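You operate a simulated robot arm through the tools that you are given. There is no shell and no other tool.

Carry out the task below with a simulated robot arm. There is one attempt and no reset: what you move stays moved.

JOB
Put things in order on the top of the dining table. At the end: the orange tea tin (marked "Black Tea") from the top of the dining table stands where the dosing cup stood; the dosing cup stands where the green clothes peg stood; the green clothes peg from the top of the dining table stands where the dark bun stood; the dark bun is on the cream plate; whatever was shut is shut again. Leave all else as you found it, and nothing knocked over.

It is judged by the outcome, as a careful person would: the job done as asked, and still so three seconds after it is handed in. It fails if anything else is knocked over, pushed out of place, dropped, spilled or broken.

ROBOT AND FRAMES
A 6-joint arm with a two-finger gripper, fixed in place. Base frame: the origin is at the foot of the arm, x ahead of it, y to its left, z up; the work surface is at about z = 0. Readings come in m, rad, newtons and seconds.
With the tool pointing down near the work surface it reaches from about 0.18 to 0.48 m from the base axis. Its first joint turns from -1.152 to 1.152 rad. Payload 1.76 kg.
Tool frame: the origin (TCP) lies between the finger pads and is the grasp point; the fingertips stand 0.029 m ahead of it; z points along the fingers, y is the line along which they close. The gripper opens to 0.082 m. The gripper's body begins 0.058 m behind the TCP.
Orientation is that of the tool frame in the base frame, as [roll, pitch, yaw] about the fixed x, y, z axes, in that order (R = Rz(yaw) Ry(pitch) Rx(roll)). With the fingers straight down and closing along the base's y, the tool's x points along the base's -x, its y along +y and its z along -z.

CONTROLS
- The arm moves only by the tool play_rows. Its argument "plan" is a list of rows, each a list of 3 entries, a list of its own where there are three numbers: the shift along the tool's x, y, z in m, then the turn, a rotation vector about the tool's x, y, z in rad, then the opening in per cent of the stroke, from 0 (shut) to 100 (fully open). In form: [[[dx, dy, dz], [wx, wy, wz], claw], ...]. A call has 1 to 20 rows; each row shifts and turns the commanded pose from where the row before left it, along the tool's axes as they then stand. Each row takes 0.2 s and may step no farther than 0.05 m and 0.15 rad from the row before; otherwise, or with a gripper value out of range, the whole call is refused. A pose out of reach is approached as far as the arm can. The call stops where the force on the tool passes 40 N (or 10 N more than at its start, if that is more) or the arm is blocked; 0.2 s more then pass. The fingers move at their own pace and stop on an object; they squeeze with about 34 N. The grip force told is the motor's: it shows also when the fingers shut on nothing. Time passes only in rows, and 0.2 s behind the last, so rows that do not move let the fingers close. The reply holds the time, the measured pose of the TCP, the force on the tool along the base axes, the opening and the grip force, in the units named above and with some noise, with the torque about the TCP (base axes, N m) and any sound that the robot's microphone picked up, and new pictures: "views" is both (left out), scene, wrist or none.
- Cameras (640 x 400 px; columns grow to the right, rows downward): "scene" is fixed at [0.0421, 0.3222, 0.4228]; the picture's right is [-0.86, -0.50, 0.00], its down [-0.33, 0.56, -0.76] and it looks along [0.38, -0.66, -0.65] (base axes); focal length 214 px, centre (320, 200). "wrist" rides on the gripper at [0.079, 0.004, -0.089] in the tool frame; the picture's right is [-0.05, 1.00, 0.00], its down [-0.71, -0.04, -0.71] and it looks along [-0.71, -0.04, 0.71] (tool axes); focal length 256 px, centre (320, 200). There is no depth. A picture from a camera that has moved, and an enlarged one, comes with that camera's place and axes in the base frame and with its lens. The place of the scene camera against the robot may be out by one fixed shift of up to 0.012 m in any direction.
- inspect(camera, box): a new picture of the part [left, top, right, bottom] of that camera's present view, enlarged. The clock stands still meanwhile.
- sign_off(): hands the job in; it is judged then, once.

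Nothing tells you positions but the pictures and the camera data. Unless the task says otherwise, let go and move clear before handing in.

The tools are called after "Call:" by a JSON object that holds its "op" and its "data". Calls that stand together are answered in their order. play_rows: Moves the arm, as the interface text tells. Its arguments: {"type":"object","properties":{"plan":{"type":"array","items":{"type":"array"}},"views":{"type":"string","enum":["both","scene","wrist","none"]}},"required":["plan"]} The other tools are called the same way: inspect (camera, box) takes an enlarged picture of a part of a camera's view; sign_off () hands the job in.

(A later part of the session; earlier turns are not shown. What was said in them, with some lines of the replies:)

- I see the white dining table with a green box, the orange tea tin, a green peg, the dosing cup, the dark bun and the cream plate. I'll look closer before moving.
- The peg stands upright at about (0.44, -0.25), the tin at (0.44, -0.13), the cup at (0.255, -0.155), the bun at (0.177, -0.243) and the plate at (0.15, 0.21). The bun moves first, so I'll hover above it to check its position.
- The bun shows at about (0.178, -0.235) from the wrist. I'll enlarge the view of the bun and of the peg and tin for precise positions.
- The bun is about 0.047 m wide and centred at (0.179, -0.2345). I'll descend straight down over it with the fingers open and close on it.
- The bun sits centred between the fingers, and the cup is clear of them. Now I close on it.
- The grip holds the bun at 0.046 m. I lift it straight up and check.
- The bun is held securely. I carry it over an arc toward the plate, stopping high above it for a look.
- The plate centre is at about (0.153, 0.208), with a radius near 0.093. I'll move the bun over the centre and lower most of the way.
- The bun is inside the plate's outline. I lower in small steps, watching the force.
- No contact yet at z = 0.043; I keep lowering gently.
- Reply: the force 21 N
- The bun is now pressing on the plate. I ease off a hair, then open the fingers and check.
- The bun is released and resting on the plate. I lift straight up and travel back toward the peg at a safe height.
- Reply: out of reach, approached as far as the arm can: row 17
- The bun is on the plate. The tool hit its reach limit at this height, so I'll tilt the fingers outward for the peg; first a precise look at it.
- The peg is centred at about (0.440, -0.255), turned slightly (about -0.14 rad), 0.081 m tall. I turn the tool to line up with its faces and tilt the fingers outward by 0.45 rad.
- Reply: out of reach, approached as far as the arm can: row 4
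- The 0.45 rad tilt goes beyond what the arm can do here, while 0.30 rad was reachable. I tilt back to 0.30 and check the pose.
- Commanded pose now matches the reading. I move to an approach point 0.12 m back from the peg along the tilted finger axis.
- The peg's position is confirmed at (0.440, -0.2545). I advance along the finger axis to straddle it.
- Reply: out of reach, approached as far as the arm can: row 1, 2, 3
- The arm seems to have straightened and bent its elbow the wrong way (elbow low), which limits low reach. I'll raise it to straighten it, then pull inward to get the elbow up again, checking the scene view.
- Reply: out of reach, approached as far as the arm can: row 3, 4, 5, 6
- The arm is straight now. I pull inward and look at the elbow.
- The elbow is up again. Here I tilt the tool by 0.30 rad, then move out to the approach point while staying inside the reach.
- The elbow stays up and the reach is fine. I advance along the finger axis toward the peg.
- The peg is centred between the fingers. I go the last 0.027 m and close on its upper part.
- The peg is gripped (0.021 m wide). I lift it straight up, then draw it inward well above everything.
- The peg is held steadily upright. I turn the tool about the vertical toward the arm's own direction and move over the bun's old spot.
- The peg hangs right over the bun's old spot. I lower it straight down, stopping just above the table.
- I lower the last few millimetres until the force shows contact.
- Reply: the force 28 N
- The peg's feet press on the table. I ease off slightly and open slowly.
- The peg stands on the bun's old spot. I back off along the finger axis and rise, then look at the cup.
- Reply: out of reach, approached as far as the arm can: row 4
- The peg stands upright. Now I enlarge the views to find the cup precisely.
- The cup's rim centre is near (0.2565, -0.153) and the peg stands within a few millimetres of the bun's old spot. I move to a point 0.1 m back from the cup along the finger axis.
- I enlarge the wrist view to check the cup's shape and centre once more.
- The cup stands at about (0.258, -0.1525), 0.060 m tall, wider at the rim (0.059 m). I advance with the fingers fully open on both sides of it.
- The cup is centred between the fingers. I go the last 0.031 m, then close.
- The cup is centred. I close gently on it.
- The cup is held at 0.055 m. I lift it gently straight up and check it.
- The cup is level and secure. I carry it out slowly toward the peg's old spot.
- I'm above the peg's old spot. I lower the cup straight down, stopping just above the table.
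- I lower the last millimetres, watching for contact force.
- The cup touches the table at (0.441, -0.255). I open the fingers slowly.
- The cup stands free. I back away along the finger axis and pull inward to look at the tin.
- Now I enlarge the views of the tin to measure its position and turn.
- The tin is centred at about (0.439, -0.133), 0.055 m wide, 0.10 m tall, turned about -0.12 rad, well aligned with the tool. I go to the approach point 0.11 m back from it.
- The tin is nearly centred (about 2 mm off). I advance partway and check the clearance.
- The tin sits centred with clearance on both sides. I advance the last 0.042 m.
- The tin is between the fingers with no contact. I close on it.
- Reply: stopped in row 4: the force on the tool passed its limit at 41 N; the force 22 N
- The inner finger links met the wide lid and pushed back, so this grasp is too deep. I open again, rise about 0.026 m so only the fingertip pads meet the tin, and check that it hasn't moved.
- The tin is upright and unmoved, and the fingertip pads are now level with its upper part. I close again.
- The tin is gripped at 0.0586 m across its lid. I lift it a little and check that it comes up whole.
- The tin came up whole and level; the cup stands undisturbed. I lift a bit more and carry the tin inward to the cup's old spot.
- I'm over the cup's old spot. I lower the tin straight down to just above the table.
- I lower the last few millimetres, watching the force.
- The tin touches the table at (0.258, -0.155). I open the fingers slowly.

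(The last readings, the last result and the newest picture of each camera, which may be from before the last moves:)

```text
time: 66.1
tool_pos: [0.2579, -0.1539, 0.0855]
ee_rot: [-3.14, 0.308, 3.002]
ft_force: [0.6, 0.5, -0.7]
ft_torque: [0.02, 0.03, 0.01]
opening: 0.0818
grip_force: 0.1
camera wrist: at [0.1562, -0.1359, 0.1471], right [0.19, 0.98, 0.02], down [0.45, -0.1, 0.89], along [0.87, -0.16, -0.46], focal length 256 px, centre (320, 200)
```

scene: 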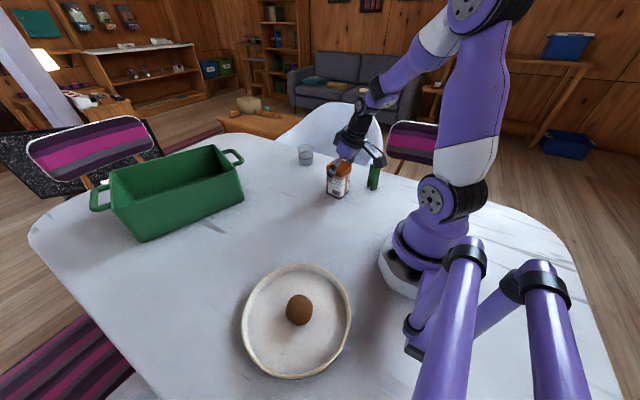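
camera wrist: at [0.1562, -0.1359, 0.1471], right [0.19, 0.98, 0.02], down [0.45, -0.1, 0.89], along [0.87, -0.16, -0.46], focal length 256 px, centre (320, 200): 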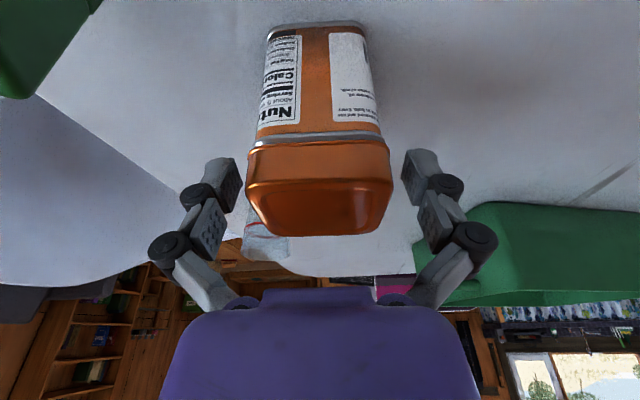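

The tin stands free. I back off along the finger axis and check the whole table.

Call:
{"op": "play_rows", "data": {"plan": [[[0, 0, -0.02], [0, 0, 0], 100], [[0, 0, -0.04], [0, 0, 0], 100], [[0, 0, -0.04], [0, 0, 0], 100], [[-0.01, 0.03, -0.03], [0, 0, 0], 100], [[-0.01, 0.04, -0.02], [0, 0, 0], 100], [[0, 0.04, 0], [0, 0, 0], 100], [[0, 0, 0], [0, 0, 0], 100]], "views": "both"}}

Call:
{"op": "inspect", "data": {"camera": "scene", "box": [240, 130, 400, 220]}}

Call:
{"op": "inspect", "data": {"camera": "scene", "box": [220, 240, 380, 400]}}

```text
time: 67.7
tool_pos: [0.2478, -0.0411, 0.2348]
ee_rot: [-3.141, 0.309, 3.004]
ft_force: [0.1, -1.5, -0.1]
ft_torque: [0.0, 0.01, 0.03]
opening: 0.0818
grip_force: 0.0
camera wrist: at [0.1469, -0.0223, 0.2965], right [0.19, 0.98, 0.02], down [0.45, -0.1, 0.89], along [0.87, -0.16, -0.46], focal length 256 px, centre (320, 200)
```

scene: 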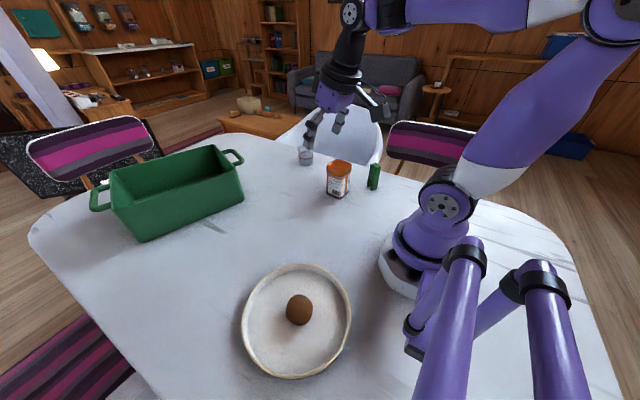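
wrist: 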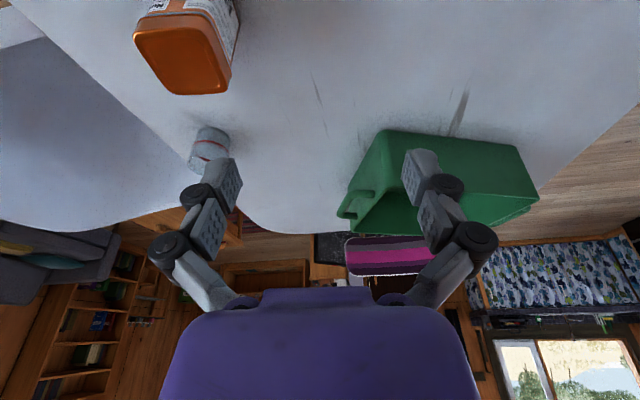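

```text
4.00 times, centred on (320, 175) of scene
camera zoom: at [0.0421, 0.3222, 0.4228], right [-0.86, -0.5, 0.0], down [-0.33, 0.56, -0.76], along [0.39, -0.66, -0.65], focal length 858 px, centre (320, 300)
```

zoom: 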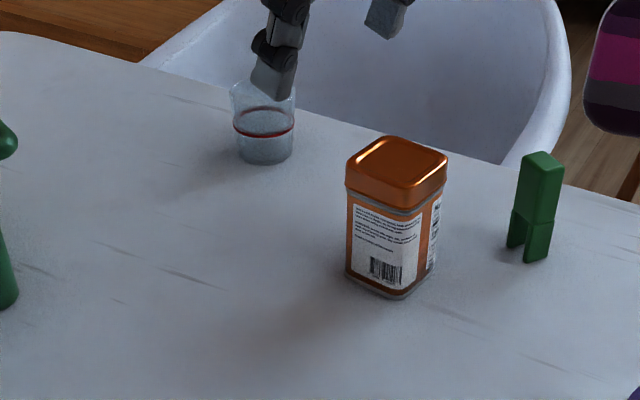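

```text
2.50 times, centred on (300, 320) of scene
camera zoom: at [0.0421, 0.3222, 0.4228], right [-0.86, -0.5, 0.0], down [-0.33, 0.56, -0.76], along [0.39, -0.66, -0.65], focal length 536 px, centre (370, -100)
```

zoom: 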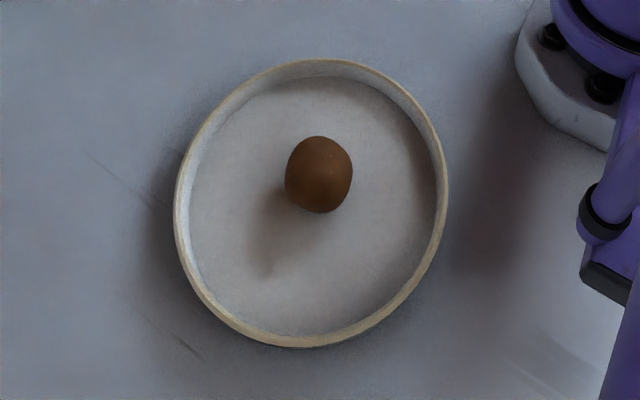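

The bun rests on the plate, and the peg, cup and tin all stand upright, each within a few millimetres of its target spot. The gripper is open and clear, and nothing else has moved, so I hand in the job.

Call:
{"op": "sign_off", "data": {}}

```text
The job is handed in.
```

The table is in order and the job has been handed in; no verdict came back with it. In the last pictures everything is upright and within a few millimetres of its target:

- **Dark bun:** it rests on the cream plate, inside the rim.
- **Green clothes peg:** it stands where the bun stood. It is turned about 26° from its original facing, because the arm had to rotate to set it down.
- **Dosing cup:** it stands where the peg stood and was kept upright throughout.
- **Orange tea tin:** it stands where the cup stood, with its lid still on.

My first grip on the tin was too deep, and the fingers pressed on its lid until the arm stopped itself at its 40 N force limit. I let go, gripped higher and lifted it cleanly; the pictures show no sign that the tin moved or was damaged.

I opened nothing, so there was nothing to shut again. The gripper is open and clear, and I saw nothing else disturbed.
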